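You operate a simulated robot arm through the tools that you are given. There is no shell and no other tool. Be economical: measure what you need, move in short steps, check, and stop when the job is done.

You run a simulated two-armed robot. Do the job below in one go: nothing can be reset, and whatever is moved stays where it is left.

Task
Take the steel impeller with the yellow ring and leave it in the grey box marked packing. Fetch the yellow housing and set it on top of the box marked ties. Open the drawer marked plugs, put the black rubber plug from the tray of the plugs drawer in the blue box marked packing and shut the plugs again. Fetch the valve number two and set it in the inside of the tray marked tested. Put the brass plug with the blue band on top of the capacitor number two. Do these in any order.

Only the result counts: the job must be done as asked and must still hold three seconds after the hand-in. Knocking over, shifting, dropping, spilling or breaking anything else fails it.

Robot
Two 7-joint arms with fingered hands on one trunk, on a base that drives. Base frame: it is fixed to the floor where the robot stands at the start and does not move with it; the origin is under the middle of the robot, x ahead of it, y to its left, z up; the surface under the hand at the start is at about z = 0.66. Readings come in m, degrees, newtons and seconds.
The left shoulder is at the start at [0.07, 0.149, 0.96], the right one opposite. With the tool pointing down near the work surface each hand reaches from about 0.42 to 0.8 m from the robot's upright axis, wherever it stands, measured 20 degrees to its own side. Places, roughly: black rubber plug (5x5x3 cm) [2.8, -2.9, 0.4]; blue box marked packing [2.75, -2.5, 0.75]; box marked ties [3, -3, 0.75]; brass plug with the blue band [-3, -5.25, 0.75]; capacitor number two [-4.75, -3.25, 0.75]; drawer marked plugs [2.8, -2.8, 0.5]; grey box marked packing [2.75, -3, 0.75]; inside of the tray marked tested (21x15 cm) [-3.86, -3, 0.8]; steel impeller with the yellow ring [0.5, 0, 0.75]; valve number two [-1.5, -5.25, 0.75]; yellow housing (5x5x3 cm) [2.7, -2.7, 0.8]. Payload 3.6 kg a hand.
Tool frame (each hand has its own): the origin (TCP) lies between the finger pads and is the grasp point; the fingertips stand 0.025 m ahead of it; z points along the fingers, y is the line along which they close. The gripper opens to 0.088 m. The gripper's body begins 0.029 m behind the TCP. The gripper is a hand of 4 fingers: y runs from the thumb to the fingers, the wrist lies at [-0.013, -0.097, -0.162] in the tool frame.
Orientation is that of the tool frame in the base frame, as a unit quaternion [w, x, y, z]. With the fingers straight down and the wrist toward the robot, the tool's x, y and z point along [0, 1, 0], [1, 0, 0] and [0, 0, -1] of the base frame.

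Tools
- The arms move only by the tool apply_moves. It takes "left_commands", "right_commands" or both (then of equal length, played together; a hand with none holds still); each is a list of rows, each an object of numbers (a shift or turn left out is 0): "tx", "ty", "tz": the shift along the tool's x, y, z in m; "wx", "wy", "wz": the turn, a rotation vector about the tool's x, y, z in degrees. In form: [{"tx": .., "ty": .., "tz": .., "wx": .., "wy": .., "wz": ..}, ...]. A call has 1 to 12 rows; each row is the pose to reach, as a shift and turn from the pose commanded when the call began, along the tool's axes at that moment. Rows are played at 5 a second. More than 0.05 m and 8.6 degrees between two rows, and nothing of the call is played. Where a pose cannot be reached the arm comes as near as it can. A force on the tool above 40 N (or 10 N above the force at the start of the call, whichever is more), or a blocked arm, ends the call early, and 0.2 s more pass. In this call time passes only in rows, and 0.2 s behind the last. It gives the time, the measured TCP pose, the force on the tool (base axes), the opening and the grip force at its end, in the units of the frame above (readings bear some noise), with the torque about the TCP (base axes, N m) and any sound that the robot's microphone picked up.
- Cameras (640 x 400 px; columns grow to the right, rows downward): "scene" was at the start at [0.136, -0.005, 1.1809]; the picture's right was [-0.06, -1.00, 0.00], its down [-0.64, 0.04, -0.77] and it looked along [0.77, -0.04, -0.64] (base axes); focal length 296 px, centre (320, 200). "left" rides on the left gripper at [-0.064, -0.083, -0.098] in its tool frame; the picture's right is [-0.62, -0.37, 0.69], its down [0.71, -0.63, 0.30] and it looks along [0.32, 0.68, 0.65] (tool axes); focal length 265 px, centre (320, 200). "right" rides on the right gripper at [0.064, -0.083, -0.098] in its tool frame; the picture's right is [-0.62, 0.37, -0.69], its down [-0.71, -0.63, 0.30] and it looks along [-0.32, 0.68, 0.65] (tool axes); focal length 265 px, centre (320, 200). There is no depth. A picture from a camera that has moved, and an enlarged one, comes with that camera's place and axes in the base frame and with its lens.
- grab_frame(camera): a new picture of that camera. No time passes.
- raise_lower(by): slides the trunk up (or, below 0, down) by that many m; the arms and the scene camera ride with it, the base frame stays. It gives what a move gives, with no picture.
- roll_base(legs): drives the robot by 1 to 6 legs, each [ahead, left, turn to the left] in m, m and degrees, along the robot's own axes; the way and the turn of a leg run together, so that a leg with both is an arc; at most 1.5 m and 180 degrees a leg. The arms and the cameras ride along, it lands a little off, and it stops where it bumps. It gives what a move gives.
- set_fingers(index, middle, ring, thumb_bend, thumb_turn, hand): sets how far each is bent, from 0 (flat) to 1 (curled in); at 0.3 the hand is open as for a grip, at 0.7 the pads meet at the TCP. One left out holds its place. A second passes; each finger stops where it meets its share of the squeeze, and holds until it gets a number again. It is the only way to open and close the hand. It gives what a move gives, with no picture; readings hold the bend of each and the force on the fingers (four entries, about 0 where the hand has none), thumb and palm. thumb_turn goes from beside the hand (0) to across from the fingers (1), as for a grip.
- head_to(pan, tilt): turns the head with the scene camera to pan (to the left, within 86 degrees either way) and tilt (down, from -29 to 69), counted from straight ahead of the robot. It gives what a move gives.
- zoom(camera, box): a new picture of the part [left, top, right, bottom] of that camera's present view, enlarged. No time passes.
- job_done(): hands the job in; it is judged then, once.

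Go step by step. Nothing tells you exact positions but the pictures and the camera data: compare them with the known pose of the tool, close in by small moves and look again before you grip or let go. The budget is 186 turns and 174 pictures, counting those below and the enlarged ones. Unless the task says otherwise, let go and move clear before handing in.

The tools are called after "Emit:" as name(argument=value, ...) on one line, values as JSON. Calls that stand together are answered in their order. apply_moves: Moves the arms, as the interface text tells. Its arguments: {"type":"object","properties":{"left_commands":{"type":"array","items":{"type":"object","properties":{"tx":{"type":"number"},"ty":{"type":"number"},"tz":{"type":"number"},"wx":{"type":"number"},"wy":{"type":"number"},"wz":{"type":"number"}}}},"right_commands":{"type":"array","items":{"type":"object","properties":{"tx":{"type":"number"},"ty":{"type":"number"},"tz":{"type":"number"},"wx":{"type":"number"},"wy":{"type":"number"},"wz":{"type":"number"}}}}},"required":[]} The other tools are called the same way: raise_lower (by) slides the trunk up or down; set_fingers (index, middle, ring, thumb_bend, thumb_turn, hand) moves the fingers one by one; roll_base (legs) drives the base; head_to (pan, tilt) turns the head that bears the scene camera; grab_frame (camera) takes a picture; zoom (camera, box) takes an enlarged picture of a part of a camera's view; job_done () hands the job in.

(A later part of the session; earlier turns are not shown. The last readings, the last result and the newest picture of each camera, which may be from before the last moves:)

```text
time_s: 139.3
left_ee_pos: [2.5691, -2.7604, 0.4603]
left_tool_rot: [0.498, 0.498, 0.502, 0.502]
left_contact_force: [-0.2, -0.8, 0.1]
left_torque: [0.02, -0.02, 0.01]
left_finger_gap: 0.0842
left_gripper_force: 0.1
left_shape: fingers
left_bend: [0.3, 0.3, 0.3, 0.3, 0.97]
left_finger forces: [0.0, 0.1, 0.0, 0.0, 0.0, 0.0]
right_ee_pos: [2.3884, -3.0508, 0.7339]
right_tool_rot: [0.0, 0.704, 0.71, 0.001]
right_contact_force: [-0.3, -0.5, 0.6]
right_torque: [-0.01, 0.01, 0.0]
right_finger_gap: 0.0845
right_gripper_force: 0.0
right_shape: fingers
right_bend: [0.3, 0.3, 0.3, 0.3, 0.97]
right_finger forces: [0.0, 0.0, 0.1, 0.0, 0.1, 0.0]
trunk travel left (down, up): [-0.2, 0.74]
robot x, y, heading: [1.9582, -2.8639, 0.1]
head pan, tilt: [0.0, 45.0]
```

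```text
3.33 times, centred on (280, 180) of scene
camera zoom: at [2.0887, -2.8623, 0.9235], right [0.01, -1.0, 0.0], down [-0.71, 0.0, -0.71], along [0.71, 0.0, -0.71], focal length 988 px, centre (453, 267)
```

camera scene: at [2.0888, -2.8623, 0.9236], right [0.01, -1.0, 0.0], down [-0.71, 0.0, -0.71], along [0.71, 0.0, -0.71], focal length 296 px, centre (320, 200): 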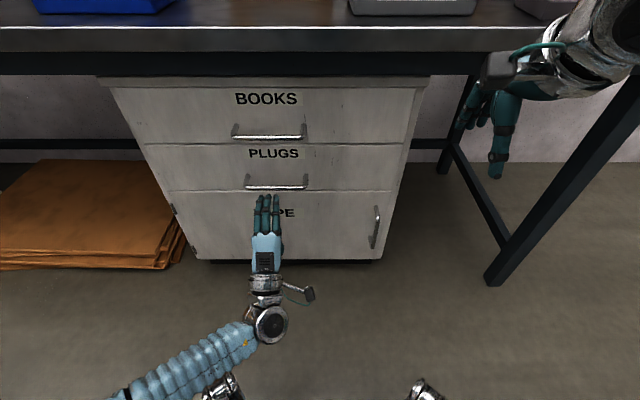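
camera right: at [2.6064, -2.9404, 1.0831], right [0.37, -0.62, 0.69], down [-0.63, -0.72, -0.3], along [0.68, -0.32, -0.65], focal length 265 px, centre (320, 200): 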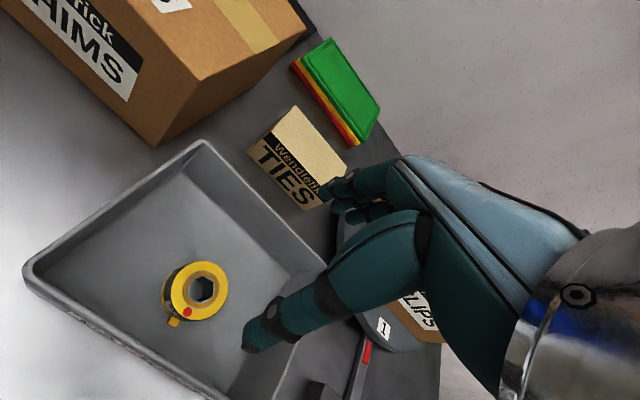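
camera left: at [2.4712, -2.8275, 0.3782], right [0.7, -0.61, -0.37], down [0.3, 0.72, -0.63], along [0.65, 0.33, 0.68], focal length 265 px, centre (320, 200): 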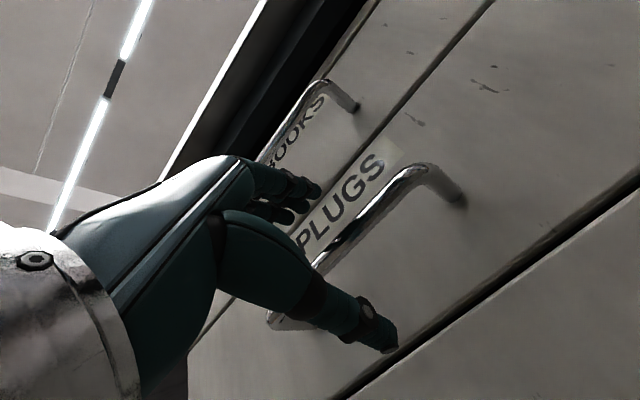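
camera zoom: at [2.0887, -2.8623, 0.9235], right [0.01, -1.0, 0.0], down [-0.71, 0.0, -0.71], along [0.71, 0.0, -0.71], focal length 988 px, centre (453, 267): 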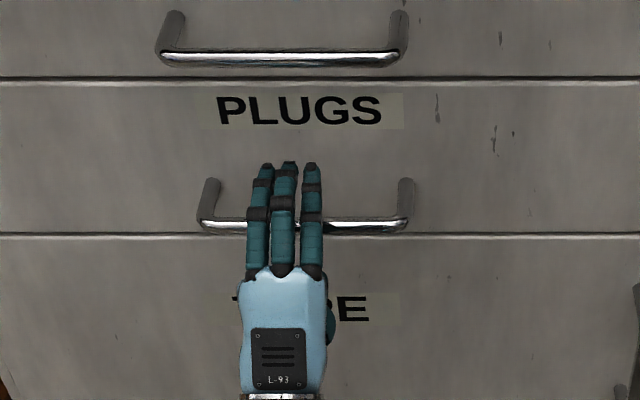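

The bar lies between thumb and fingers. I advance 12 mm and close.

Emit:
apply_moves(left_commands=[{"tz": 0.012}])

Emit:
set_fingers(hand="left", index=0.75, middle=0.75, ring=0.75, thumb_bend=0.7)

Emit:
grab_frame(camera="left")

```text
time_s: 139.7
left_ee_pos: [2.5811, -2.7617, 0.4612]
left_tool_rot: [0.497, 0.498, 0.503, 0.502]
left_contact_force: [0.5, 0.4, 0.2]
left_torque: [0.02, 0.01, 0.03]
left_finger_gap: 0.0845
left_gripper_force: 0.0
left_shape: fingers
left_bend: [0.3, 0.3, 0.3, 0.3, 0.97]
left_finger forces: [0.1, 0.0, 0.1, 0.0, 0.0, 0.0]
right_ee_pos: [2.3887, -3.0507, 0.7346]
right_tool_rot: [-0.001, 0.704, 0.71, 0.0]
right_contact_force: [0.2, 0.1, 0.3]
right_torque: [-0.03, -0.01, 0.01]
right_finger_gap: 0.0846
right_gripper_force: 0.1
right_shape: fingers
right_bend: [0.3, 0.3, 0.3, 0.3, 0.97]
right_finger forces: [0.0, 0.1, 0.0, 0.0, 0.0, 0.0]
trunk travel left (down, up): [-0.2, 0.74]
robot x, y, heading: [1.9546, -2.8609, 0.3]
head pan, tilt: [0.0, 45.0]
```

```text
time_s: 140.7
left_ee_pos: [2.5802, -2.7624, 0.4623]
left_tool_rot: [0.497, 0.498, 0.503, 0.503]
left_contact_force: [2.2, -0.7, 4.3]
left_torque: [0.06, -0.04, -0.04]
left_finger_gap: 0.0002
left_gripper_force: 1.7
left_shape: fingers
left_bend: [0.74, 0.75, 0.74, 0.68, 0.97]
left_finger forces: [0.3, 0.5, 2.6, 0.0, 0.0, 0.0]
right_ee_pos: [2.3876, -3.0517, 0.7347]
right_tool_rot: [0.0, 0.704, 0.71, 0.0]
right_contact_force: [0.9, 0.2, 0.6]
right_torque: [0.01, 0.01, 0.03]
right_finger_gap: 0.0846
right_gripper_force: 0.1
right_shape: fingers
right_bend: [0.3, 0.3, 0.3, 0.3, 0.97]
right_finger forces: [0.1, 0.0, 0.1, 0.0, 0.1, 0.0]
trunk travel left (down, up): [-0.2, 0.74]
robot x, y, heading: [1.9563, -2.8647, 0.2]
head pan, tilt: [0.0, 45.0]
```

```text
121 pictures are left
camera left: at [2.483, -2.8275, 0.3792], right [0.7, -0.61, -0.37], down [0.3, 0.72, -0.63], along [0.65, 0.33, 0.68], focal length 265 px, centre (320, 200)
```

left: 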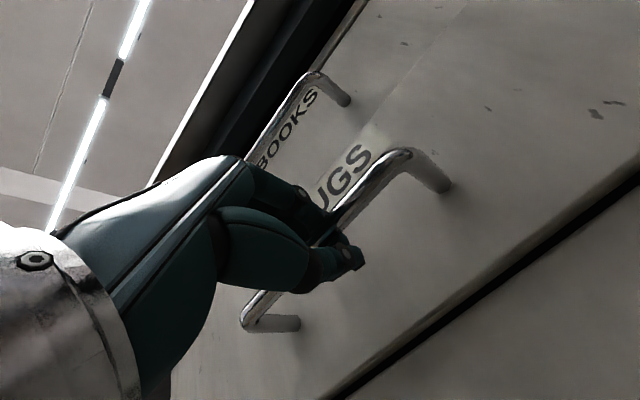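

The fingers seem hooked around the bar. I test with a small pull.

Emit:
apply_moves(left_commands=[{"tz": -0.01}, {"tz": -0.025}, {"tz": -0.04}])

Emit:
grab_frame(camera="left")

Emit:
zoom(camera="scene", box=[100, 60, 460, 285])

```text
time_s: 141.5
left_ee_pos: [2.5412, -2.7634, 0.4609]
left_tool_rot: [0.497, 0.499, 0.503, 0.501]
left_contact_force: [0.1, -0.6, -0.2]
left_torque: [-0.02, 0.0, -0.03]
left_finger_gap: 0.0
left_gripper_force: 0.2
left_shape: fingers
left_bend: [0.74, 0.75, 0.75, 0.68, 0.97]
left_finger forces: [0.1, 0.0, 0.1, 0.1, 0.0, 0.0]
right_ee_pos: [2.3875, -3.051, 0.736]
right_tool_rot: [0.0, 0.704, 0.71, 0.0]
right_contact_force: [0.3, 0.5, -0.3]
right_torque: [-0.01, 0.0, -0.03]
right_finger_gap: 0.0845
right_gripper_force: 0.0
right_shape: fingers
right_bend: [0.3, 0.3, 0.3, 0.3, 0.97]
right_finger forces: [0.1, 0.1, 0.0, 0.1, 0.0, 0.0]
trunk travel left (down, up): [-0.2, 0.74]
robot x, y, heading: [1.9609, -2.8635, 0.1]
head pan, tilt: [0.0, 45.0]
```

```text
120 pictures are left
camera left: at [2.4425, -2.8285, 0.3776], right [0.7, -0.61, -0.37], down [0.3, 0.72, -0.63], along [0.65, 0.33, 0.68], focal length 265 px, centre (320, 200)
```

left: 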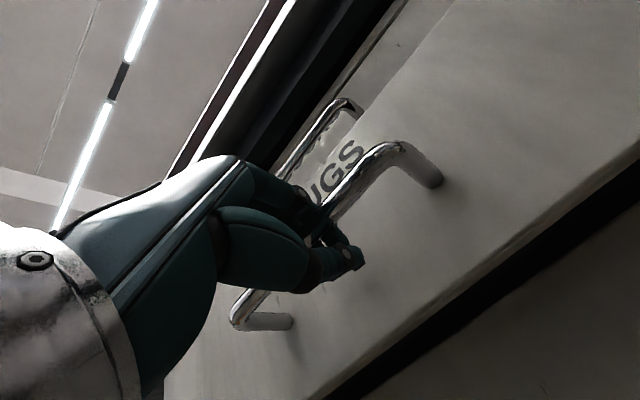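

```text
1.78 times, centred on (280, 172) of scene
camera zoom: at [2.0889, -2.8623, 0.9235], right [0.01, -1.0, 0.0], down [-0.71, 0.0, -0.71], along [0.71, 0.0, -0.71], focal length 527 px, centre (391, 249)
```

zoom: 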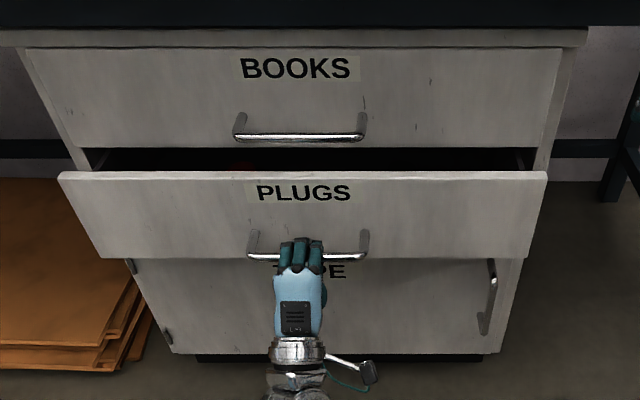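

The drawer follows. I pull it open by driving the base back 0.24 m.

Emit:
roll_base(legs=[[-0.24, 0, 0]])

Emit:
grab_frame(camera="scene")

```text
time_s: 145.1
left_ee_pos: [2.3036, -2.7628, 0.4624]
left_tool_rot: [0.497, 0.497, 0.503, 0.503]
left_contact_force: [0.8, -0.6, 1.0]
left_torque: [0.0, -0.02, 0.02]
left_finger_gap: 0.0
left_gripper_force: 0.0
left_shape: fingers
left_bend: [0.75, 0.75, 0.75, 0.68, 0.97]
left_finger forces: [0.0, 0.0, 0.1, 0.0, 0.0, 0.1]
right_ee_pos: [2.1521, -3.0513, 0.7345]
right_tool_rot: [0.0, 0.703, 0.711, 0.0]
right_contact_force: [-0.5, -0.1, -0.6]
right_torque: [0.01, 0.01, 0.01]
right_finger_gap: 0.0843
right_gripper_force: 0.0
right_shape: fingers
right_bend: [0.3, 0.3, 0.3, 0.3, 0.97]
right_finger forces: [0.0, 0.1, 0.0, 0.0, 0.0, 0.1]
trunk travel left (down, up): [-0.2, 0.74]
robot x, y, heading: [1.7169, -2.8646, 0.4]
head pan, tilt: [0.0, 45.0]
```

```text
118 pictures are left
camera scene: at [1.85, -2.8636, 0.9235], right [0.01, -1.0, 0.0], down [-0.71, -0.01, -0.71], along [0.71, 0.01, -0.71], focal length 296 px, centre (320, 200)
```

scene: 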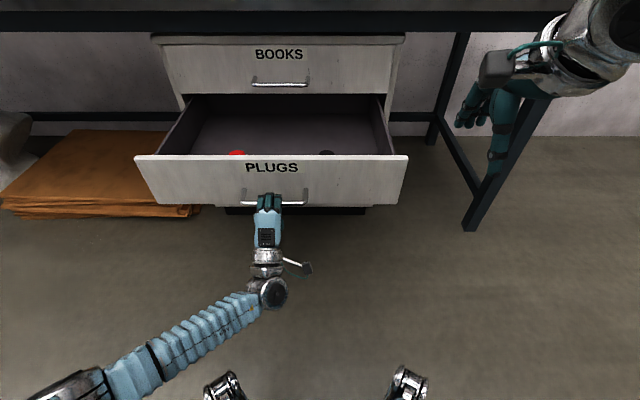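

The black plug is around (2.54, -2.875), a bit too near the bench edge. I pull the drawer a further 0.1 m.

Emit:
roll_base(legs=[[-0.1, 0, 0]])

Emit:
grab_frame(camera="scene")

```text
time_s: 146.6
left_ee_pos: [2.2444, -2.761, 0.467]
left_tool_rot: [0.497, 0.494, 0.504, 0.505]
left_contact_force: [2.5, 0.3, 6.3]
left_torque: [0.15, -0.05, -0.05]
left_finger_gap: 0.0
left_gripper_force: 5.4
left_shape: fingers
left_bend: [0.75, 0.74, 0.74, 0.67, 0.97]
left_finger forces: [2.2, 2.5, 4.1, 0.0, 2.7, 0.0]
right_ee_pos: [2.0861, -3.0514, 0.7343]
right_tool_rot: [0.0, 0.703, 0.711, 0.0]
right_contact_force: [0.3, -0.8, 0.0]
right_torque: [0.02, 0.01, 0.0]
right_finger_gap: 0.0844
right_gripper_force: 0.1
right_shape: fingers
right_bend: [0.3, 0.3, 0.3, 0.3, 0.97]
right_finger forces: [0.0, 0.0, 0.0, 0.0, 0.1, 0.1]
trunk travel left (down, up): [-0.2, 0.74]
robot x, y, heading: [1.6584, -2.8661, 0.3]
head pan, tilt: [0.0, 45.0]
stopped in leg 1: the force on the tool passed its limit at 43 N (the readings are from after the stop); the commanded pose is now the measured one
```

```text
117 pictures are left
camera scene: at [1.7892, -2.8639, 0.9236], right [0.01, -1.0, 0.0], down [-0.71, -0.01, -0.71], along [0.71, 0.01, -0.71], focal length 296 px, centre (320, 200)
```

scene: 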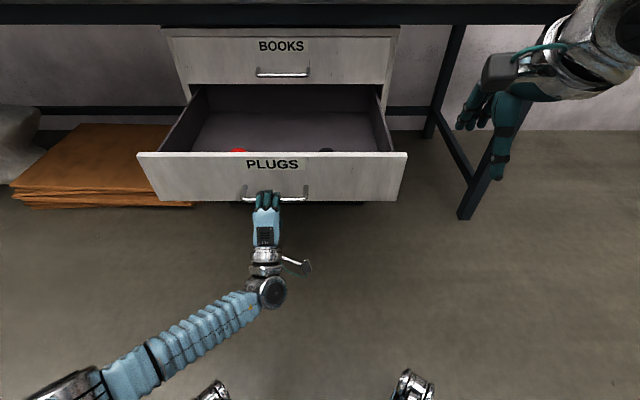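

That is the stop, about 0.34 m open. I let go, back the left hand off and lift it clear.

Emit:
set_fingers(hand="left", index=0.3, middle=0.3, ring=0.3, thumb_bend=0.3)

Emit:
apply_moves(left_commands=[{"tz": -0.03}, {"tz": -0.07}, {"tz": -0.1}, {"tz": -0.1, "ty": 0.045}, {"tz": -0.1, "ty": 0.09}, {"tz": -0.1, "ty": 0.135}, {"tz": -0.1, "ty": 0.18}, {"tz": -0.1, "ty": 0.225}, {"tz": -0.1, "ty": 0.27}, {"tz": -0.1, "ty": 0.29, "tx": 0.04}, {"tz": -0.1, "ty": 0.29, "tx": 0.085}, {"tz": -0.1, "ty": 0.29, "tx": 0.13}])

Emit:
raise_lower(by=0.15)

Emit:
roll_base(legs=[[0.17, 0, 0]])

Emit:
grab_frame(camera="scene")

```text
time_s: 147.6
left_ee_pos: [2.2437, -2.7596, 0.4634]
left_tool_rot: [0.496, 0.496, 0.504, 0.504]
left_contact_force: [0.1, 0.1, 0.0]
left_torque: [-0.04, -0.01, 0.0]
left_finger_gap: 0.0844
left_gripper_force: 0.1
left_shape: fingers
left_bend: [0.3, 0.3, 0.3, 0.3, 0.97]
left_finger forces: [0.1, 0.0, 0.1, 0.0, 0.0, 0.1]
right_ee_pos: [2.0867, -3.0513, 0.7337]
right_tool_rot: [0.001, 0.703, 0.711, 0.0]
right_contact_force: [0.2, -0.5, -0.7]
right_torque: [0.04, -0.02, 0.0]
right_finger_gap: 0.0847
right_gripper_force: 0.0
right_shape: fingers
right_bend: [0.3, 0.3, 0.3, 0.3, 0.97]
right_finger forces: [0.1, 0.0, 0.1, 0.0, 0.0, 0.0]
trunk travel left (down, up): [-0.2, 0.74]
robot x, y, heading: [1.6523, -2.8664, 0.3]
head pan, tilt: [0.0, 45.0]
```

```text
time_s: 150.2
left_ee_pos: [2.1396, -2.6327, 0.7545]
left_tool_rot: [0.496, 0.496, 0.504, 0.504]
left_contact_force: [-0.2, 0.4, -0.8]
left_torque: [0.0, 0.02, -0.01]
left_finger_gap: 0.0844
left_gripper_force: 0.0
left_shape: fingers
left_bend: [0.3, 0.3, 0.3, 0.3, 0.97]
left_finger forces: [0.0, 0.0, 0.0, 0.1, 0.0, 0.0]
right_ee_pos: [2.0867, -3.052, 0.7342]
right_tool_rot: [-0.001, 0.703, 0.711, 0.0]
right_contact_force: [0.2, -0.4, -0.5]
right_torque: [-0.01, -0.02, -0.02]
right_finger_gap: 0.0845
right_gripper_force: 0.0
right_shape: fingers
right_bend: [0.3, 0.3, 0.3, 0.3, 0.97]
right_finger forces: [0.1, 0.0, 0.0, 0.1, 0.0, 0.0]
trunk travel left (down, up): [-0.2, 0.74]
robot x, y, heading: [1.6568, -2.8681, 0.2]
head pan, tilt: [0.0, 45.0]
```

```text
time_s: 152.0
left_ee_pos: [2.1411, -2.6332, 0.9048]
left_tool_rot: [0.495, 0.496, 0.505, 0.504]
left_contact_force: [-0.3, 0.5, 0.5]
left_torque: [0.01, 0.03, 0.02]
left_finger_gap: 0.0846
left_gripper_force: 0.0
left_shape: fingers
left_bend: [0.3, 0.3, 0.3, 0.3, 0.97]
left_finger forces: [0.1, 0.0, 0.0, 0.0, 0.0, 0.0]
right_ee_pos: [2.0871, -3.0513, 0.8848]
right_tool_rot: [0.0, 0.703, 0.711, 0.001]
right_contact_force: [0.7, -0.1, 0.4]
right_torque: [0.03, 0.0, 0.0]
right_finger_gap: 0.0846
right_gripper_force: 0.0
right_shape: fingers
right_bend: [0.3, 0.3, 0.3, 0.3, 0.97]
right_finger forces: [0.0, 0.0, 0.1, 0.1, 0.1, 0.1]
trunk travel left (down, up): [-0.35, 0.59]
robot x, y, heading: [1.6549, -2.866, 0.5]
head pan, tilt: [0.0, 45.0]
```

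```text
time_s: 154.7
left_ee_pos: [2.3074, -2.6305, 0.9045]
left_tool_rot: [0.496, 0.496, 0.505, 0.504]
left_contact_force: [0.2, 0.0, 0.3]
left_torque: [-0.03, -0.01, 0.01]
left_finger_gap: 0.0844
left_gripper_force: 0.1
left_shape: fingers
left_bend: [0.3, 0.3, 0.3, 0.3, 0.97]
left_finger forces: [0.1, 0.1, 0.0, 0.0, 0.1, 0.1]
right_ee_pos: [2.2535, -3.0508, 0.884]
right_tool_rot: [0.001, 0.703, 0.711, 0.0]
right_contact_force: [0.1, -0.6, -0.2]
right_torque: [0.01, 0.03, 0.01]
right_finger_gap: 0.0846
right_gripper_force: 0.1
right_shape: fingers
right_bend: [0.3, 0.3, 0.3, 0.3, 0.97]
right_finger forces: [0.0, 0.0, 0.0, 0.0, 0.0, 0.0]
trunk travel left (down, up): [-0.35, 0.59]
robot x, y, heading: [1.8301, -2.8646, 0.6]
head pan, tilt: [0.0, 45.0]
```

```text
116 pictures are left
camera scene: at [1.9596, -2.8621, 1.0735], right [0.01, -1.0, 0.0], down [-0.71, -0.01, -0.71], along [0.71, 0.01, -0.71], focal length 296 px, centre (320, 200)
```

scene: 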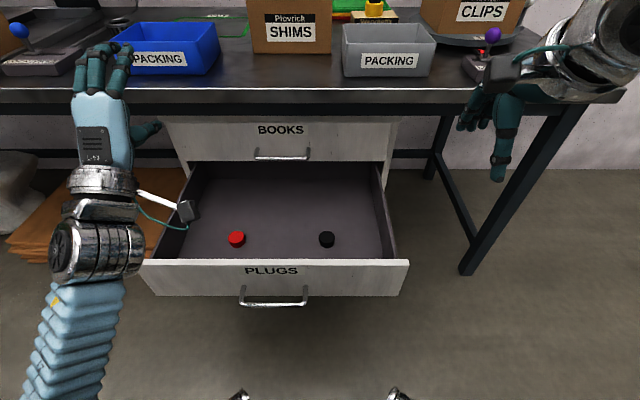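

Clear view: the black plug is at about (2.45, -2.875), top near 0.45. I move the right hand above it and raise the left one a bit more.

Emit:
apply_moves(right_commands=[{"tx": 0.035, "ty": 0.03}, {"tx": 0.07, "ty": 0.06}, {"tx": 0.1, "ty": 0.1}, {"tx": 0.135, "ty": 0.13}, {"tx": 0.16, "ty": 0.165}, {"tx": 0.175, "ty": 0.197}], left_commands=[{"ty": 0.03}, {"ty": 0.06}, {"ty": 0.09}, {"ty": 0.12}, {"ty": 0.12, "tx": 0.02}, {"ty": 0.12, "tx": 0.04}])

Emit:
raise_lower(by=-0.2)

Emit:
grab_frame(camera="right")

Emit:
grab_frame(camera="scene")

```text
time_s: 156.1
left_ee_pos: [2.3079, -2.5888, 1.0252]
left_tool_rot: [0.496, 0.497, 0.505, 0.502]
left_contact_force: [0.6, 0.3, -0.7]
left_torque: [-0.01, 0.01, -0.01]
left_finger_gap: 0.0846
left_gripper_force: 0.0
left_shape: fingers
left_bend: [0.3, 0.3, 0.3, 0.3, 0.97]
left_finger forces: [0.1, 0.0, 0.0, 0.1, 0.0, 0.1]
right_ee_pos: [2.4485, -2.8724, 0.8838]
right_tool_rot: [0.001, 0.703, 0.712, -0.001]
right_contact_force: [-0.6, 0.3, -0.7]
right_torque: [-0.03, -0.01, 0.03]
right_finger_gap: 0.0846
right_gripper_force: 0.1
right_shape: fingers
right_bend: [0.3, 0.3, 0.3, 0.3, 0.97]
right_finger forces: [0.1, 0.0, 0.1, 0.1, 0.0, 0.0]
trunk travel left (down, up): [-0.35, 0.59]
robot x, y, heading: [1.8277, -2.8628, 0.5]
head pan, tilt: [0.0, 45.0]
```

```text
time_s: 158.3
left_ee_pos: [2.3078, -2.5902, 0.825]
left_tool_rot: [0.496, 0.496, 0.505, 0.504]
left_contact_force: [-0.3, 0.0, -0.1]
left_torque: [-0.01, -0.01, 0.01]
left_finger_gap: 0.0842
left_gripper_force: 0.1
left_shape: fingers
left_bend: [0.3, 0.3, 0.3, 0.3, 0.97]
left_finger forces: [0.1, 0.0, 0.0, 0.0, 0.0, 0.0]
right_ee_pos: [2.4477, -2.8734, 0.6856]
right_tool_rot: [0.0, 0.703, 0.711, 0.0]
right_contact_force: [-0.3, -0.7, 0.3]
right_torque: [0.02, 0.05, 0.0]
right_finger_gap: 0.0846
right_gripper_force: 0.0
right_shape: fingers
right_bend: [0.3, 0.3, 0.3, 0.3, 0.97]
right_finger forces: [0.1, 0.0, 0.0, 0.1, 0.0, 0.0]
trunk travel left (down, up): [-0.15, 0.79]
robot x, y, heading: [1.828, -2.864, 0.4]
head pan, tilt: [0.0, 45.0]
```

```text
115 pictures are left
camera right: at [2.365, -2.8111, 0.784], right [0.38, -0.62, 0.69], down [-0.62, -0.72, -0.3], along [0.69, -0.32, -0.65], focal length 265 px, centre (320, 200)
```

right: 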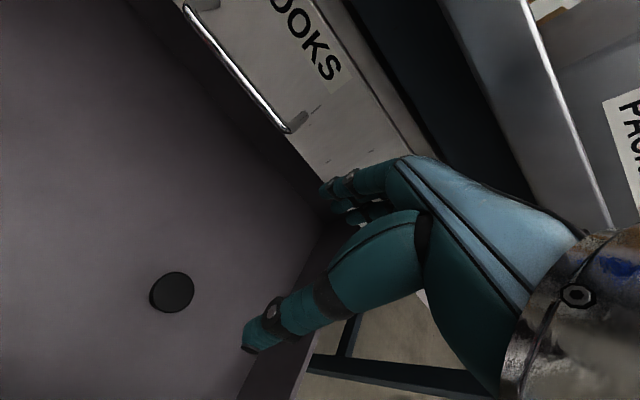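

```text
114 pictures are left
camera scene: at [1.9592, -2.8625, 0.8736], right [0.01, -1.0, 0.0], down [-0.71, -0.01, -0.71], along [0.71, 0.01, -0.71], focal length 296 px, centre (320, 200)
```

scene: 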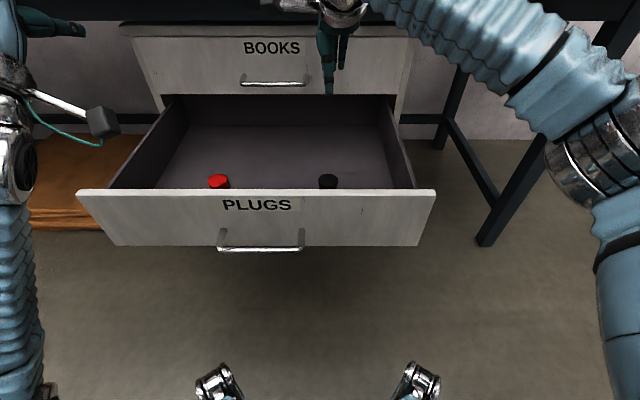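

Plug top is at (2.445, -2.876, 0.449). To keep the forearm above the drawer front I raise the trunk again and descend with the arm instead.

Emit:
raise_lower(by=0.2)

Emit:
apply_moves(right_commands=[{"tx": -0.003, "ty": -0.003, "tz": 0.045}, {"tx": -0.003, "ty": -0.003, "tz": 0.09}, {"tx": -0.003, "ty": -0.003, "tz": 0.135}, {"tx": -0.003, "ty": -0.003, "tz": 0.18}, {"tx": -0.003, "ty": -0.003, "tz": 0.225}, {"tx": -0.003, "ty": -0.003, "tz": 0.27}, {"tx": -0.003, "ty": -0.003, "tz": 0.315}])

Emit:
grab_frame(camera="right")

Emit:
grab_frame(camera="scene")

```text
time_s: 160.5
left_ee_pos: [2.3082, -2.5888, 1.0251]
left_tool_rot: [0.496, 0.496, 0.505, 0.503]
left_contact_force: [0.9, 0.5, -0.2]
left_torque: [-0.02, -0.02, 0.0]
left_finger_gap: 0.0847
left_gripper_force: 0.0
left_shape: fingers
left_bend: [0.3, 0.3, 0.3, 0.3, 0.97]
left_finger forces: [0.0, 0.0, 0.0, 0.1, 0.0, 0.0]
right_ee_pos: [2.448, -2.8728, 0.8849]
right_tool_rot: [0.0, 0.704, 0.711, 0.0]
right_contact_force: [-0.8, -0.7, -0.4]
right_torque: [0.02, 0.0, 0.0]
right_finger_gap: 0.0849
right_gripper_force: 0.0
right_shape: fingers
right_bend: [0.3, 0.3, 0.3, 0.3, 0.97]
right_finger forces: [0.0, 0.1, 0.0, 0.1, 0.0, 0.1]
trunk travel left (down, up): [-0.35, 0.59]
robot x, y, heading: [1.826, -2.8623, 0.4]
head pan, tilt: [0.0, 45.0]
```

```text
time_s: 162.1
left_ee_pos: [2.3083, -2.5902, 1.0242]
left_tool_rot: [0.495, 0.496, 0.505, 0.504]
left_contact_force: [0.0, 0.0, -0.1]
left_torque: [-0.01, 0.0, -0.01]
left_finger_gap: 0.0845
left_gripper_force: 0.0
left_shape: fingers
left_bend: [0.3, 0.3, 0.3, 0.3, 0.97]
left_finger forces: [0.1, 0.1, 0.0, 0.1, 0.1, 0.0]
right_ee_pos: [2.4445, -2.8774, 0.5682]
right_tool_rot: [0.002, 0.704, 0.711, -0.001]
right_contact_force: [-0.4, -0.4, -0.4]
right_torque: [-0.01, -0.01, 0.03]
right_finger_gap: 0.0845
right_gripper_force: 0.0
right_shape: fingers
right_bend: [0.3, 0.3, 0.3, 0.3, 0.97]
right_finger forces: [0.1, 0.0, 0.0, 0.0, 0.0, 0.0]
trunk travel left (down, up): [-0.35, 0.59]
robot x, y, heading: [1.8293, -2.8642, 0.4]
head pan, tilt: [0.0, 45.0]
```

```text
113 pictures are left
camera right: at [2.3621, -2.8149, 0.668], right [0.38, -0.62, 0.69], down [-0.62, -0.72, -0.3], along [0.69, -0.32, -0.65], focal length 265 px, centre (320, 200)
```

right: 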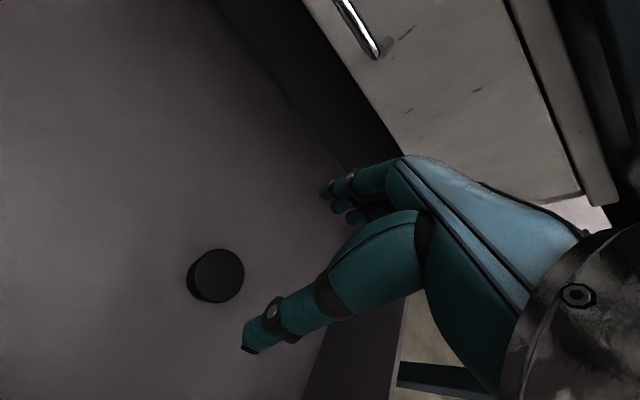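

```text
112 pictures are left
camera scene: at [1.9598, -2.8626, 1.0735], right [0.01, -1.0, 0.0], down [-0.71, -0.01, -0.71], along [0.71, 0.01, -0.71], focal length 296 px, centre (320, 200)
```

scene: 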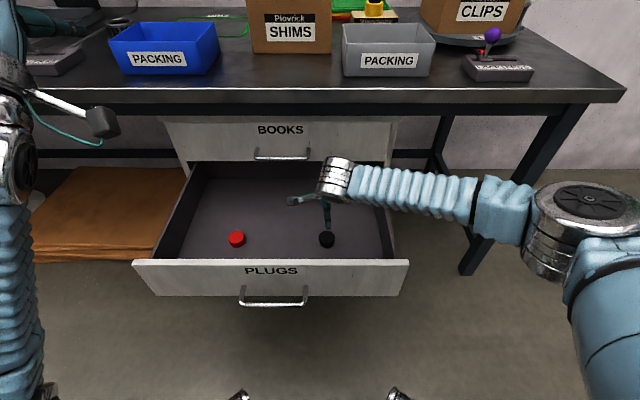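

Alignment is still right. I go down in small steps towards z = 0.45.

Emit:
apply_moves(right_commands=[{"ty": -0.002, "tz": 0.03}, {"ty": -0.002, "tz": 0.06}, {"ty": -0.002, "tz": 0.085}])

Emit:
grab_frame(camera="right")

Emit:
grab_frame(camera="scene")

```text
time_s: 162.9
left_ee_pos: [2.309, -2.5897, 1.0248]
left_tool_rot: [0.496, 0.496, 0.504, 0.504]
left_contact_force: [0.0, 0.7, 0.1]
left_torque: [0.0, 0.02, 0.03]
left_finger_gap: 0.0844
left_gripper_force: 0.0
left_shape: fingers
left_bend: [0.3, 0.3, 0.3, 0.3, 0.97]
left_finger forces: [0.0, 0.0, 0.0, 0.0, 0.0, 0.0]
right_ee_pos: [2.4443, -2.8771, 0.483]
right_tool_rot: [0.0, 0.703, 0.711, 0.001]
right_contact_force: [0.7, 0.5, -0.3]
right_torque: [-0.01, 0.02, 0.03]
right_finger_gap: 0.0844
right_gripper_force: 0.1
right_shape: fingers
right_bend: [0.3, 0.3, 0.3, 0.3, 0.97]
right_finger forces: [0.1, 0.1, 0.0, 0.0, 0.0, 0.0]
trunk travel left (down, up): [-0.35, 0.59]
robot x, y, heading: [1.8284, -2.8668, 0.4]
head pan, tilt: [0.0, 45.0]
```

```text
111 pictures are left
camera right: at [2.3606, -2.8146, 0.5834], right [0.38, -0.62, 0.69], down [-0.62, -0.72, -0.3], along [0.69, -0.32, -0.65], focal length 265 px, centre (320, 200)
```

right: 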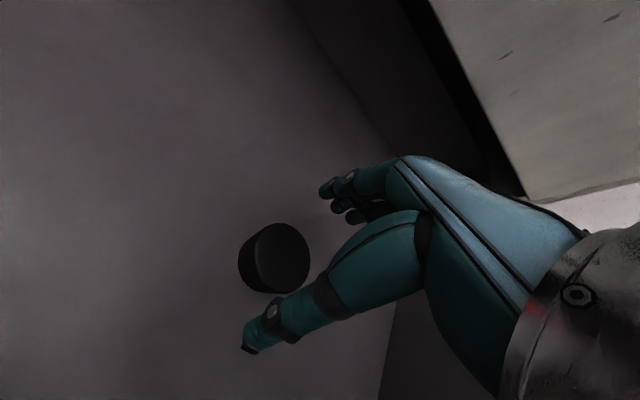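

```text
110 pictures are left
camera scene: at [1.9598, -2.8625, 1.0735], right [0.01, -1.0, 0.0], down [-0.71, -0.01, -0.71], along [0.71, 0.01, -0.71], focal length 296 px, centre (320, 200)
```

scene: 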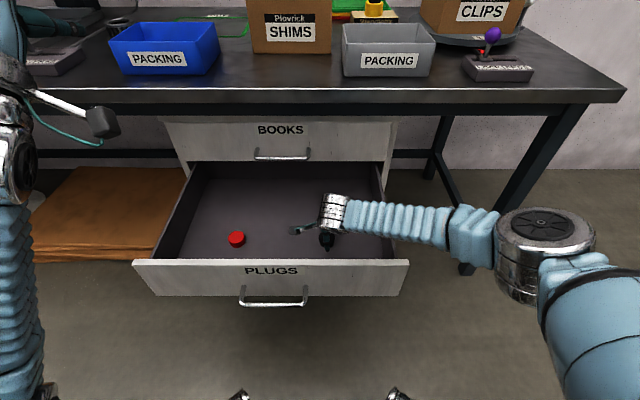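

Emit:
apply_moves(right_commands=[{"ty": -0.001, "tz": 0.015}, {"ty": -0.001, "tz": 0.025}, {"ty": -0.001, "tz": 0.032}])

Emit:
grab_frame(camera="right")

```text
time_s: 163.7
left_ee_pos: [2.3083, -2.5907, 1.0245]
left_tool_rot: [0.496, 0.497, 0.505, 0.503]
left_contact_force: [-0.3, 0.7, -0.3]
left_torque: [0.0, 0.0, -0.01]
left_finger_gap: 0.0847
left_gripper_force: 0.0
left_shape: fingers
left_bend: [0.3, 0.3, 0.3, 0.3, 0.97]
left_finger forces: [0.1, 0.0, 0.0, 0.0, 0.0, 0.0]
right_ee_pos: [2.4425, -2.8762, 0.4538]
right_tool_rot: [0.0, 0.703, 0.711, 0.0]
right_contact_force: [-0.5, -0.8, 1.3]
right_torque: [-0.03, -0.08, 0.0]
right_finger_gap: 0.0846
right_gripper_force: 0.5
right_shape: fingers
right_bend: [0.3, 0.3, 0.3, 0.3, 0.97]
right_finger forces: [0.0, 1.2, 0.0, 0.1, 0.0, 0.1]
trunk travel left (down, up): [-0.35, 0.59]
robot x, y, heading: [1.8249, -2.8624, 0.3]
head pan, tilt: [0.0, 45.0]
```

```text
109 pictures are left
camera right: at [2.3589, -2.8141, 0.5522], right [0.38, -0.61, 0.69], down [-0.62, -0.72, -0.3], along [0.69, -0.32, -0.65], focal length 265 px, centre (320, 200)
```

right: 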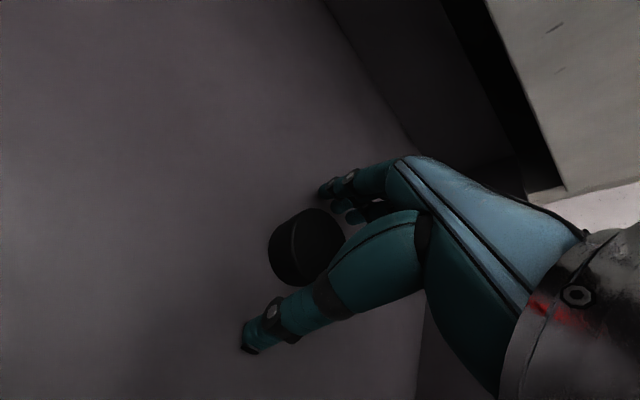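

The middle finger just touches the drawer floor. I rise 2 mm and close.

Emit:
apply_moves(right_commands=[{"tz": -0.003}])

Emit:
set_fingers(hand="right", index=0.7, middle=0.7, ring=0.7, thumb_bend=0.7)

Emit:
grab_frame(camera="right")

```text
time_s: 164.1
left_ee_pos: [2.307, -2.5895, 1.0241]
left_tool_rot: [0.495, 0.496, 0.505, 0.503]
left_contact_force: [-0.1, -0.6, -0.1]
left_torque: [0.01, -0.01, 0.01]
left_finger_gap: 0.0846
left_gripper_force: 0.1
left_shape: fingers
left_bend: [0.3, 0.3, 0.3, 0.3, 0.97]
left_finger forces: [0.1, 0.0, 0.0, 0.0, 0.1, 0.0]
right_ee_pos: [2.4421, -2.8773, 0.4548]
right_tool_rot: [0.0, 0.703, 0.711, 0.0]
right_contact_force: [0.0, 0.5, -0.2]
right_torque: [0.0, 0.0, 0.03]
right_finger_gap: 0.0846
right_gripper_force: 0.2
right_shape: fingers
right_bend: [0.3, 0.3, 0.3, 0.3, 0.97]
right_finger forces: [0.0, 0.0, 0.0, 0.0, 0.0, 0.0]
trunk travel left (down, up): [-0.35, 0.59]
robot x, y, heading: [1.8269, -2.8637, 0.5]
head pan, tilt: [0.0, 45.0]
```

```text
time_s: 165.1
left_ee_pos: [2.3068, -2.5902, 1.0251]
left_tool_rot: [0.495, 0.495, 0.505, 0.504]
left_contact_force: [-0.2, 0.7, -0.4]
left_torque: [-0.01, 0.0, 0.0]
left_finger_gap: 0.0845
left_gripper_force: 0.1
left_shape: fingers
left_bend: [0.3, 0.3, 0.3, 0.3, 0.97]
left_finger forces: [0.1, 0.1, 0.1, 0.0, 0.0, 0.1]
right_ee_pos: [2.444, -2.8763, 0.4582]
right_tool_rot: [0.001, 0.704, 0.71, 0.001]
right_contact_force: [2.8, 0.2, 6.2]
right_torque: [-0.03, -0.25, 0.02]
right_finger_gap: 0.0308
right_gripper_force: 17.2
right_shape: fingers
right_bend: [0.57, 0.6, 0.69, 0.56, 0.96]
right_finger forces: [8.1, 12.5, 0.3, 0.1, 14.3, 0.1]
trunk travel left (down, up): [-0.35, 0.59]
robot x, y, heading: [1.8265, -2.8653, 0.1]
head pan, tilt: [0.0, 45.0]
```

```text
108 pictures are left
camera right: at [2.3595, -2.8145, 0.5562], right [0.37, -0.62, 0.69], down [-0.62, -0.72, -0.31], along [0.69, -0.32, -0.65], focal length 265 px, centre (320, 200)
```

right: 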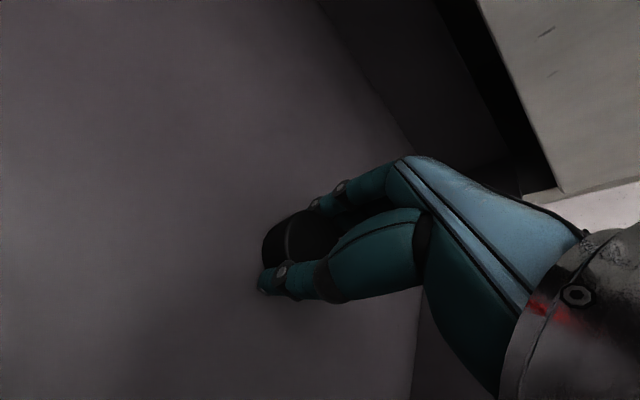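

Gripped. I lift it out of the drawer and check.

Emit:
apply_moves(right_commands=[{"tz": -0.01}, {"tz": -0.03}, {"tz": -0.06}, {"tz": -0.1}, {"tz": -0.145}, {"tz": -0.19}, {"tz": -0.235}, {"tz": -0.28}, {"tz": -0.325}, {"tz": -0.37}, {"tz": -0.41}])

Emit:
grab_frame(camera="right")

Emit:
grab_frame(camera="scene")

```text
time_s: 167.5
left_ee_pos: [2.3078, -2.5894, 1.0234]
left_tool_rot: [0.495, 0.495, 0.506, 0.504]
left_contact_force: [0.2, 1.3, 0.7]
left_torque: [0.03, -0.01, -0.03]
left_finger_gap: 0.0845
left_gripper_force: 0.1
left_shape: fingers
left_bend: [0.3, 0.3, 0.3, 0.3, 0.97]
left_finger forces: [0.0, 0.0, 0.1, 0.1, 0.1, 0.1]
right_ee_pos: [2.4415, -2.8758, 0.8678]
right_tool_rot: [0.001, 0.703, 0.711, -0.001]
right_contact_force: [0.4, 0.1, -0.7]
right_torque: [0.01, 0.0, -0.03]
right_finger_gap: 0.0308
right_gripper_force: 14.7
right_shape: fingers
right_bend: [0.57, 0.61, 0.69, 0.56, 0.96]
right_finger forces: [7.7, 6.7, 0.5, 0.0, 14.6, 0.1]
trunk travel left (down, up): [-0.35, 0.59]
robot x, y, heading: [1.8274, -2.8607, 0.7]
head pan, tilt: [0.0, 45.0]
```

```text
107 pictures are left
camera right: at [2.3583, -2.8139, 0.9659], right [0.38, -0.61, 0.69], down [-0.62, -0.72, -0.3], along [0.69, -0.32, -0.65], focal length 265 px, centre (320, 200)
```

right: 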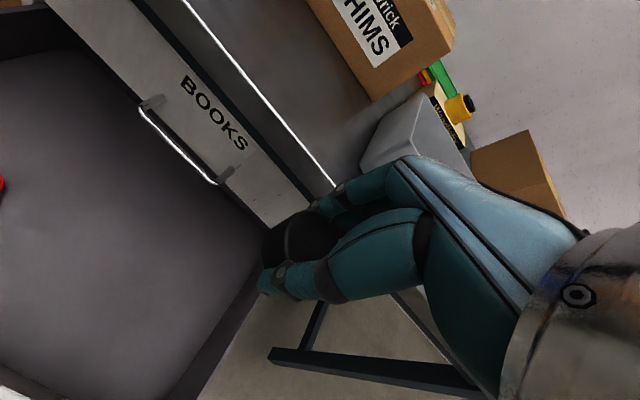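

```text
106 pictures are left
camera scene: at [1.9588, -2.8622, 1.0736], right [0.01, -1.0, 0.0], down [-0.71, -0.01, -0.71], along [0.71, 0.01, -0.71], focal length 296 px, centre (320, 200)
```

scene: 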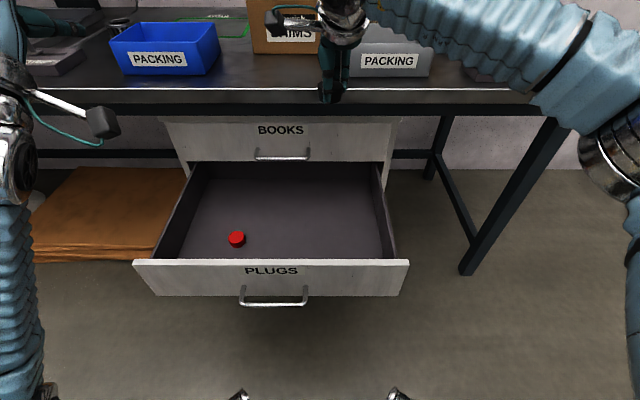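

The black plug is held and the red one stays. I back off, bring the left hand again in front of the PLUGS bar and park the right one to its side.

Emit:
roll_base(legs=[[-0.2, 0, 0]])

Emit:
raise_lower(by=-0.15)

Emit:
apply_moves(left_commands=[{"tx": -0.019, "ty": -0.041}, {"tx": -0.036, "ty": -0.082}, {"tx": -0.053, "ty": -0.123}, {"tx": -0.07, "ty": -0.164}, {"tx": -0.087, "ty": -0.205}, {"tx": -0.104, "ty": -0.246}, {"tx": -0.121, "ty": -0.287}, {"tx": -0.138, "ty": -0.328}, {"tx": -0.155, "ty": -0.37}, {"tx": -0.172, "ty": -0.41}], right_commands=[{"tx": -0.02}, {"tx": -0.04}, {"tx": -0.06}, {"tx": -0.08}, {"tx": -0.1}, {"tx": -0.12}, {"tx": -0.14}, {"tx": -0.16}, {"tx": -0.17, "ty": -0.03}, {"tx": -0.17, "ty": -0.06}])

Emit:
grab_frame(camera="left")

Emit:
grab_frame(camera="scene")

```text
time_s: 170.6
left_ee_pos: [2.1081, -2.5917, 1.0238]
left_tool_rot: [0.495, 0.495, 0.505, 0.504]
left_contact_force: [0.1, 0.4, 0.9]
left_torque: [-0.01, 0.01, 0.0]
left_finger_gap: 0.0845
left_gripper_force: 0.1
left_shape: fingers
left_bend: [0.3, 0.3, 0.3, 0.3, 0.97]
left_finger forces: [0.0, 0.0, 0.1, 0.0, 0.0, 0.0]
right_ee_pos: [2.2431, -2.8756, 0.866]
right_tool_rot: [0.0, 0.703, 0.711, 0.0]
right_contact_force: [-0.5, 1.1, -0.6]
right_torque: [0.01, -0.01, 0.01]
right_finger_gap: 0.0305
right_gripper_force: 14.6
right_shape: fingers
right_bend: [0.57, 0.61, 0.69, 0.56, 0.96]
right_finger forces: [7.8, 6.7, 0.4, 0.1, 14.6, 0.0]
trunk travel left (down, up): [-0.35, 0.59]
robot x, y, heading: [1.6256, -2.8679, 0.6]
head pan, tilt: [0.0, 45.0]
```

```text
time_s: 172.4
left_ee_pos: [2.1084, -2.5903, 0.8745]
left_tool_rot: [0.495, 0.495, 0.505, 0.504]
left_contact_force: [0.2, -0.3, 0.3]
left_torque: [0.01, -0.01, 0.0]
left_finger_gap: 0.0843
left_gripper_force: 0.1
left_shape: fingers
left_bend: [0.3, 0.3, 0.3, 0.3, 0.97]
left_finger forces: [0.0, 0.0, 0.0, 0.1, 0.0, 0.0]
right_ee_pos: [2.2437, -2.8776, 0.7167]
right_tool_rot: [-0.001, 0.703, 0.711, 0.0]
right_contact_force: [0.0, -0.5, -0.8]
right_torque: [0.0, 0.01, 0.0]
right_finger_gap: 0.0306
right_gripper_force: 14.5
right_shape: fingers
right_bend: [0.57, 0.61, 0.69, 0.56, 0.96]
right_finger forces: [7.6, 6.7, 0.4, 0.0, 14.7, 0.0]
trunk travel left (down, up): [-0.2, 0.74]
robot x, y, heading: [1.6228, -2.8637, 0.6]
head pan, tilt: [0.0, 45.0]
```

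```text
time_s: 174.6
left_ee_pos: [2.104, -2.7549, 0.4478]
left_tool_rot: [0.478, 0.534, 0.47, 0.516]
left_contact_force: [-0.5, -0.1, 0.5]
left_torque: [-0.01, 0.02, -0.01]
left_finger_gap: 0.0844
left_gripper_force: 0.1
left_shape: fingers
left_bend: [0.3, 0.3, 0.3, 0.3, 0.97]
left_finger forces: [0.0, 0.1, 0.0, 0.0, 0.0, 0.1]
right_ee_pos: [2.1855, -3.0487, 0.7179]
right_tool_rot: [0.0, 0.703, 0.711, 0.001]
right_contact_force: [-0.6, 1.2, 0.4]
right_torque: [0.01, -0.02, 0.01]
right_finger_gap: 0.0306
right_gripper_force: 14.8
right_shape: fingers
right_bend: [0.57, 0.61, 0.69, 0.57, 0.96]
right_finger forces: [7.6, 6.7, 0.4, 0.0, 14.6, 0.0]
trunk travel left (down, up): [-0.2, 0.74]
robot x, y, heading: [1.6246, -2.8644, 0.5]
head pan, tilt: [0.0, 45.0]
```

```text
105 pictures are left
camera left: at [2.0017, -2.8076, 0.3605], right [0.67, -0.6, -0.44], down [0.32, 0.77, -0.56], along [0.67, 0.24, 0.71], focal length 265 px, centre (320, 200)
```

left: 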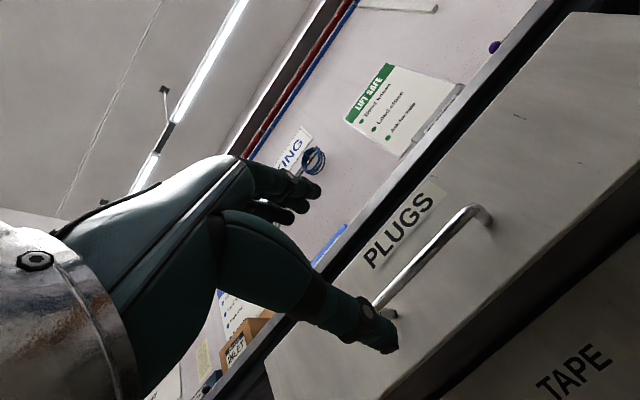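

```text
104 pictures are left
camera scene: at [1.7576, -2.8641, 0.9236], right [0.01, -1.0, 0.0], down [-0.71, -0.01, -0.71], along [0.71, 0.01, -0.71], focal length 296 px, centre (320, 200)
```

scene: 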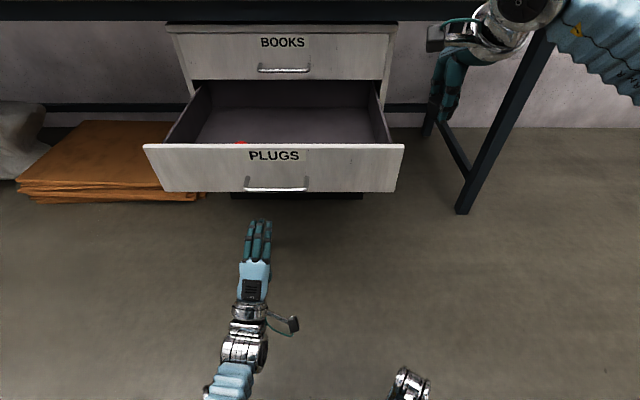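

The hand was a little too near the body to hold its attitude; moving forward fixes it. The bar is at (2.252, -2.76, 0.462).

Emit:
apply_moves(left_commands=[{"tz": 0.03}, {"tz": 0.06}, {"tz": 0.09}])

Emit:
grab_frame(camera="left")

Emit:
zoom(camera="scene", box=[200, 120, 360, 240])

```text
time_s: 175.6
left_ee_pos: [2.1964, -2.7397, 0.4437]
left_tool_rot: [0.467, 0.528, 0.481, 0.522]
left_contact_force: [0.4, -0.2, 0.5]
left_torque: [0.0, -0.01, 0.0]
left_finger_gap: 0.0845
left_gripper_force: 0.1
left_shape: fingers
left_bend: [0.3, 0.3, 0.3, 0.3, 0.97]
left_finger forces: [0.0, 0.1, 0.0, 0.0, 0.0, 0.0]
right_ee_pos: [2.1865, -3.0484, 0.7175]
right_tool_rot: [-0.001, 0.703, 0.711, 0.0]
right_contact_force: [-0.1, -0.8, -0.1]
right_torque: [0.01, -0.02, 0.0]
right_finger_gap: 0.0307
right_gripper_force: 15.1
right_shape: fingers
right_bend: [0.57, 0.61, 0.69, 0.57, 0.96]
right_finger forces: [7.7, 6.8, 0.4, 0.0, 14.6, 0.0]
trunk travel left (down, up): [-0.2, 0.74]
robot x, y, heading: [1.6236, -2.8654, 0.5]
head pan, tilt: [0.0, 45.0]
stopped in row 3 (left hand): the arm was blocked; the commanded pose is now the measured one
```

```text
103 pictures are left
camera left: at [2.0963, -2.7962, 0.3573], right [0.69, -0.57, -0.44], down [0.29, 0.78, -0.56], along [0.66, 0.26, 0.7], focal length 265 px, centre (320, 200)
```

left: 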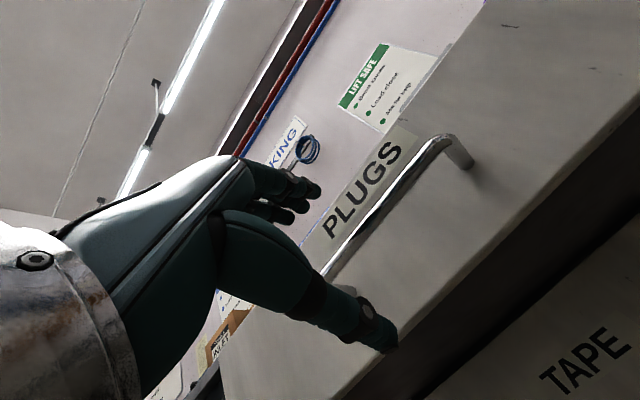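

```text
3.33 times, centred on (280, 180) of scene
camera zoom: at [1.7577, -2.8639, 0.9235], right [0.01, -1.0, 0.0], down [-0.71, -0.01, -0.71], along [0.71, 0.01, -0.71], focal length 988 px, centre (453, 267)
```

zoom: 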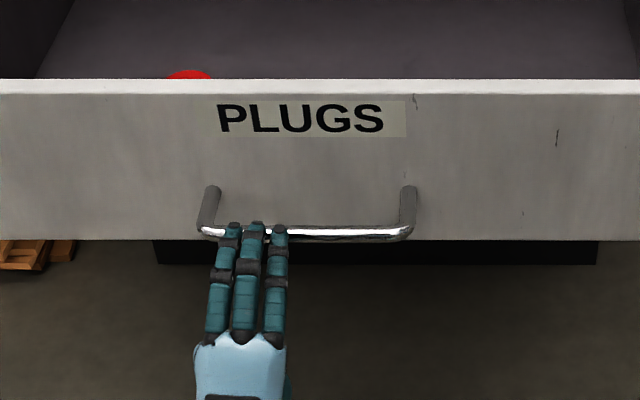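

Only a 6° roll and 2 cm offset remain; the arm itself seems at a joint limit. I correct gently in place.

Emit:
apply_moves(left_commands=[{"tx": -0.01, "ty": 0.01, "wz": -3}, {"tx": -0.02, "ty": 0.019, "wz": -5.8, "wx": -1}])

```text
time_s: 176.2
left_ee_pos: [2.1957, -2.7426, 0.4554]
left_tool_rot: [0.479, 0.516, 0.484, 0.52]
left_contact_force: [0.2, -0.4, -0.4]
left_torque: [0.0, 0.03, 0.0]
left_finger_gap: 0.0844
left_gripper_force: 0.0
left_shape: fingers
left_bend: [0.3, 0.3, 0.3, 0.3, 0.97]
left_finger forces: [0.0, 0.2, 0.0, 0.1, 0.1, 0.0]
right_ee_pos: [2.1858, -3.0479, 0.7177]
right_tool_rot: [0.0, 0.703, 0.711, 0.0]
right_contact_force: [0.3, 0.4, -1.5]
right_torque: [0.0, -0.02, 0.0]
right_finger_gap: 0.0304
right_gripper_force: 15.3
right_shape: fingers
right_bend: [0.57, 0.61, 0.69, 0.57, 0.96]
right_finger forces: [7.7, 6.8, 0.4, 0.1, 14.6, 0.0]
trunk travel left (down, up): [-0.2, 0.74]
robot x, y, heading: [1.6223, -2.863, 0.4]
head pan, tilt: [0.0, 45.0]
```

Good enough. A small base move brings the hand around the bar; then I close.

Emit:
roll_base(legs=[[0.048, -0.017, 0]])

Emit:
grab_frame(camera="left")

Emit:
zoom(camera="scene", box=[200, 120, 360, 240])

```text
time_s: 177.5
left_ee_pos: [2.2481, -2.7565, 0.4606]
left_tool_rot: [0.481, 0.51, 0.485, 0.523]
left_contact_force: [0.6, -0.1, -0.1]
left_torque: [0.0, -0.01, -0.02]
left_finger_gap: 0.0846
left_gripper_force: 0.1
left_shape: fingers
left_bend: [0.3, 0.3, 0.3, 0.3, 0.97]
left_finger forces: [0.1, 0.1, 0.1, 0.1, 0.0, 0.0]
right_ee_pos: [2.2339, -3.065, 0.7158]
right_tool_rot: [0.001, 0.703, 0.711, -0.001]
right_contact_force: [-0.8, 0.3, -0.1]
right_torque: [0.0, 0.0, 0.01]
right_finger_gap: 0.0305
right_gripper_force: 14.2
right_shape: fingers
right_bend: [0.57, 0.61, 0.69, 0.57, 0.96]
right_finger forces: [7.6, 6.6, 0.4, 0.1, 14.6, 0.1]
trunk travel left (down, up): [-0.2, 0.74]
robot x, y, heading: [1.6773, -2.8863, 0.4]
head pan, tilt: [0.0, 45.0]
```

```text
101 pictures are left
camera left: at [2.1514, -2.8174, 0.372], right [0.71, -0.58, -0.4], down [0.3, 0.76, -0.58], along [0.64, 0.29, 0.71], focal length 265 px, centre (320, 200)
```

left: 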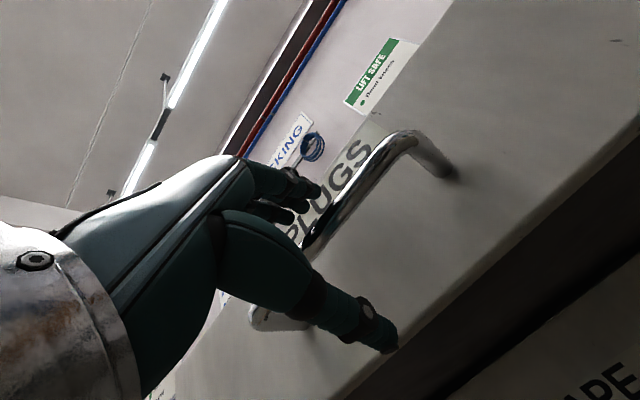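

```text
3.33 times, centred on (280, 180) of scene
camera zoom: at [1.8093, -2.8817, 0.9235], right [0.01, -1.0, 0.0], down [-0.71, -0.01, -0.71], along [0.71, 0.01, -0.71], focal length 988 px, centre (453, 267)
```

zoom: 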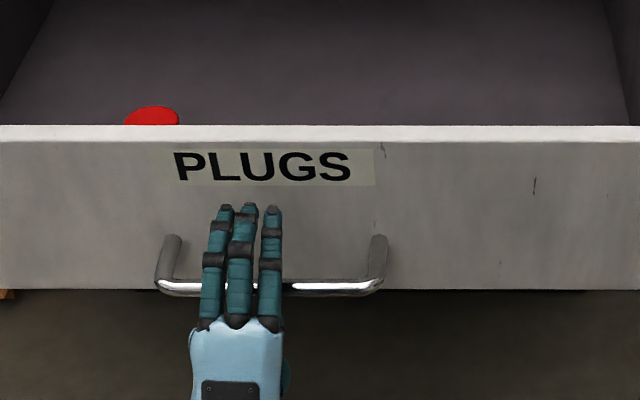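

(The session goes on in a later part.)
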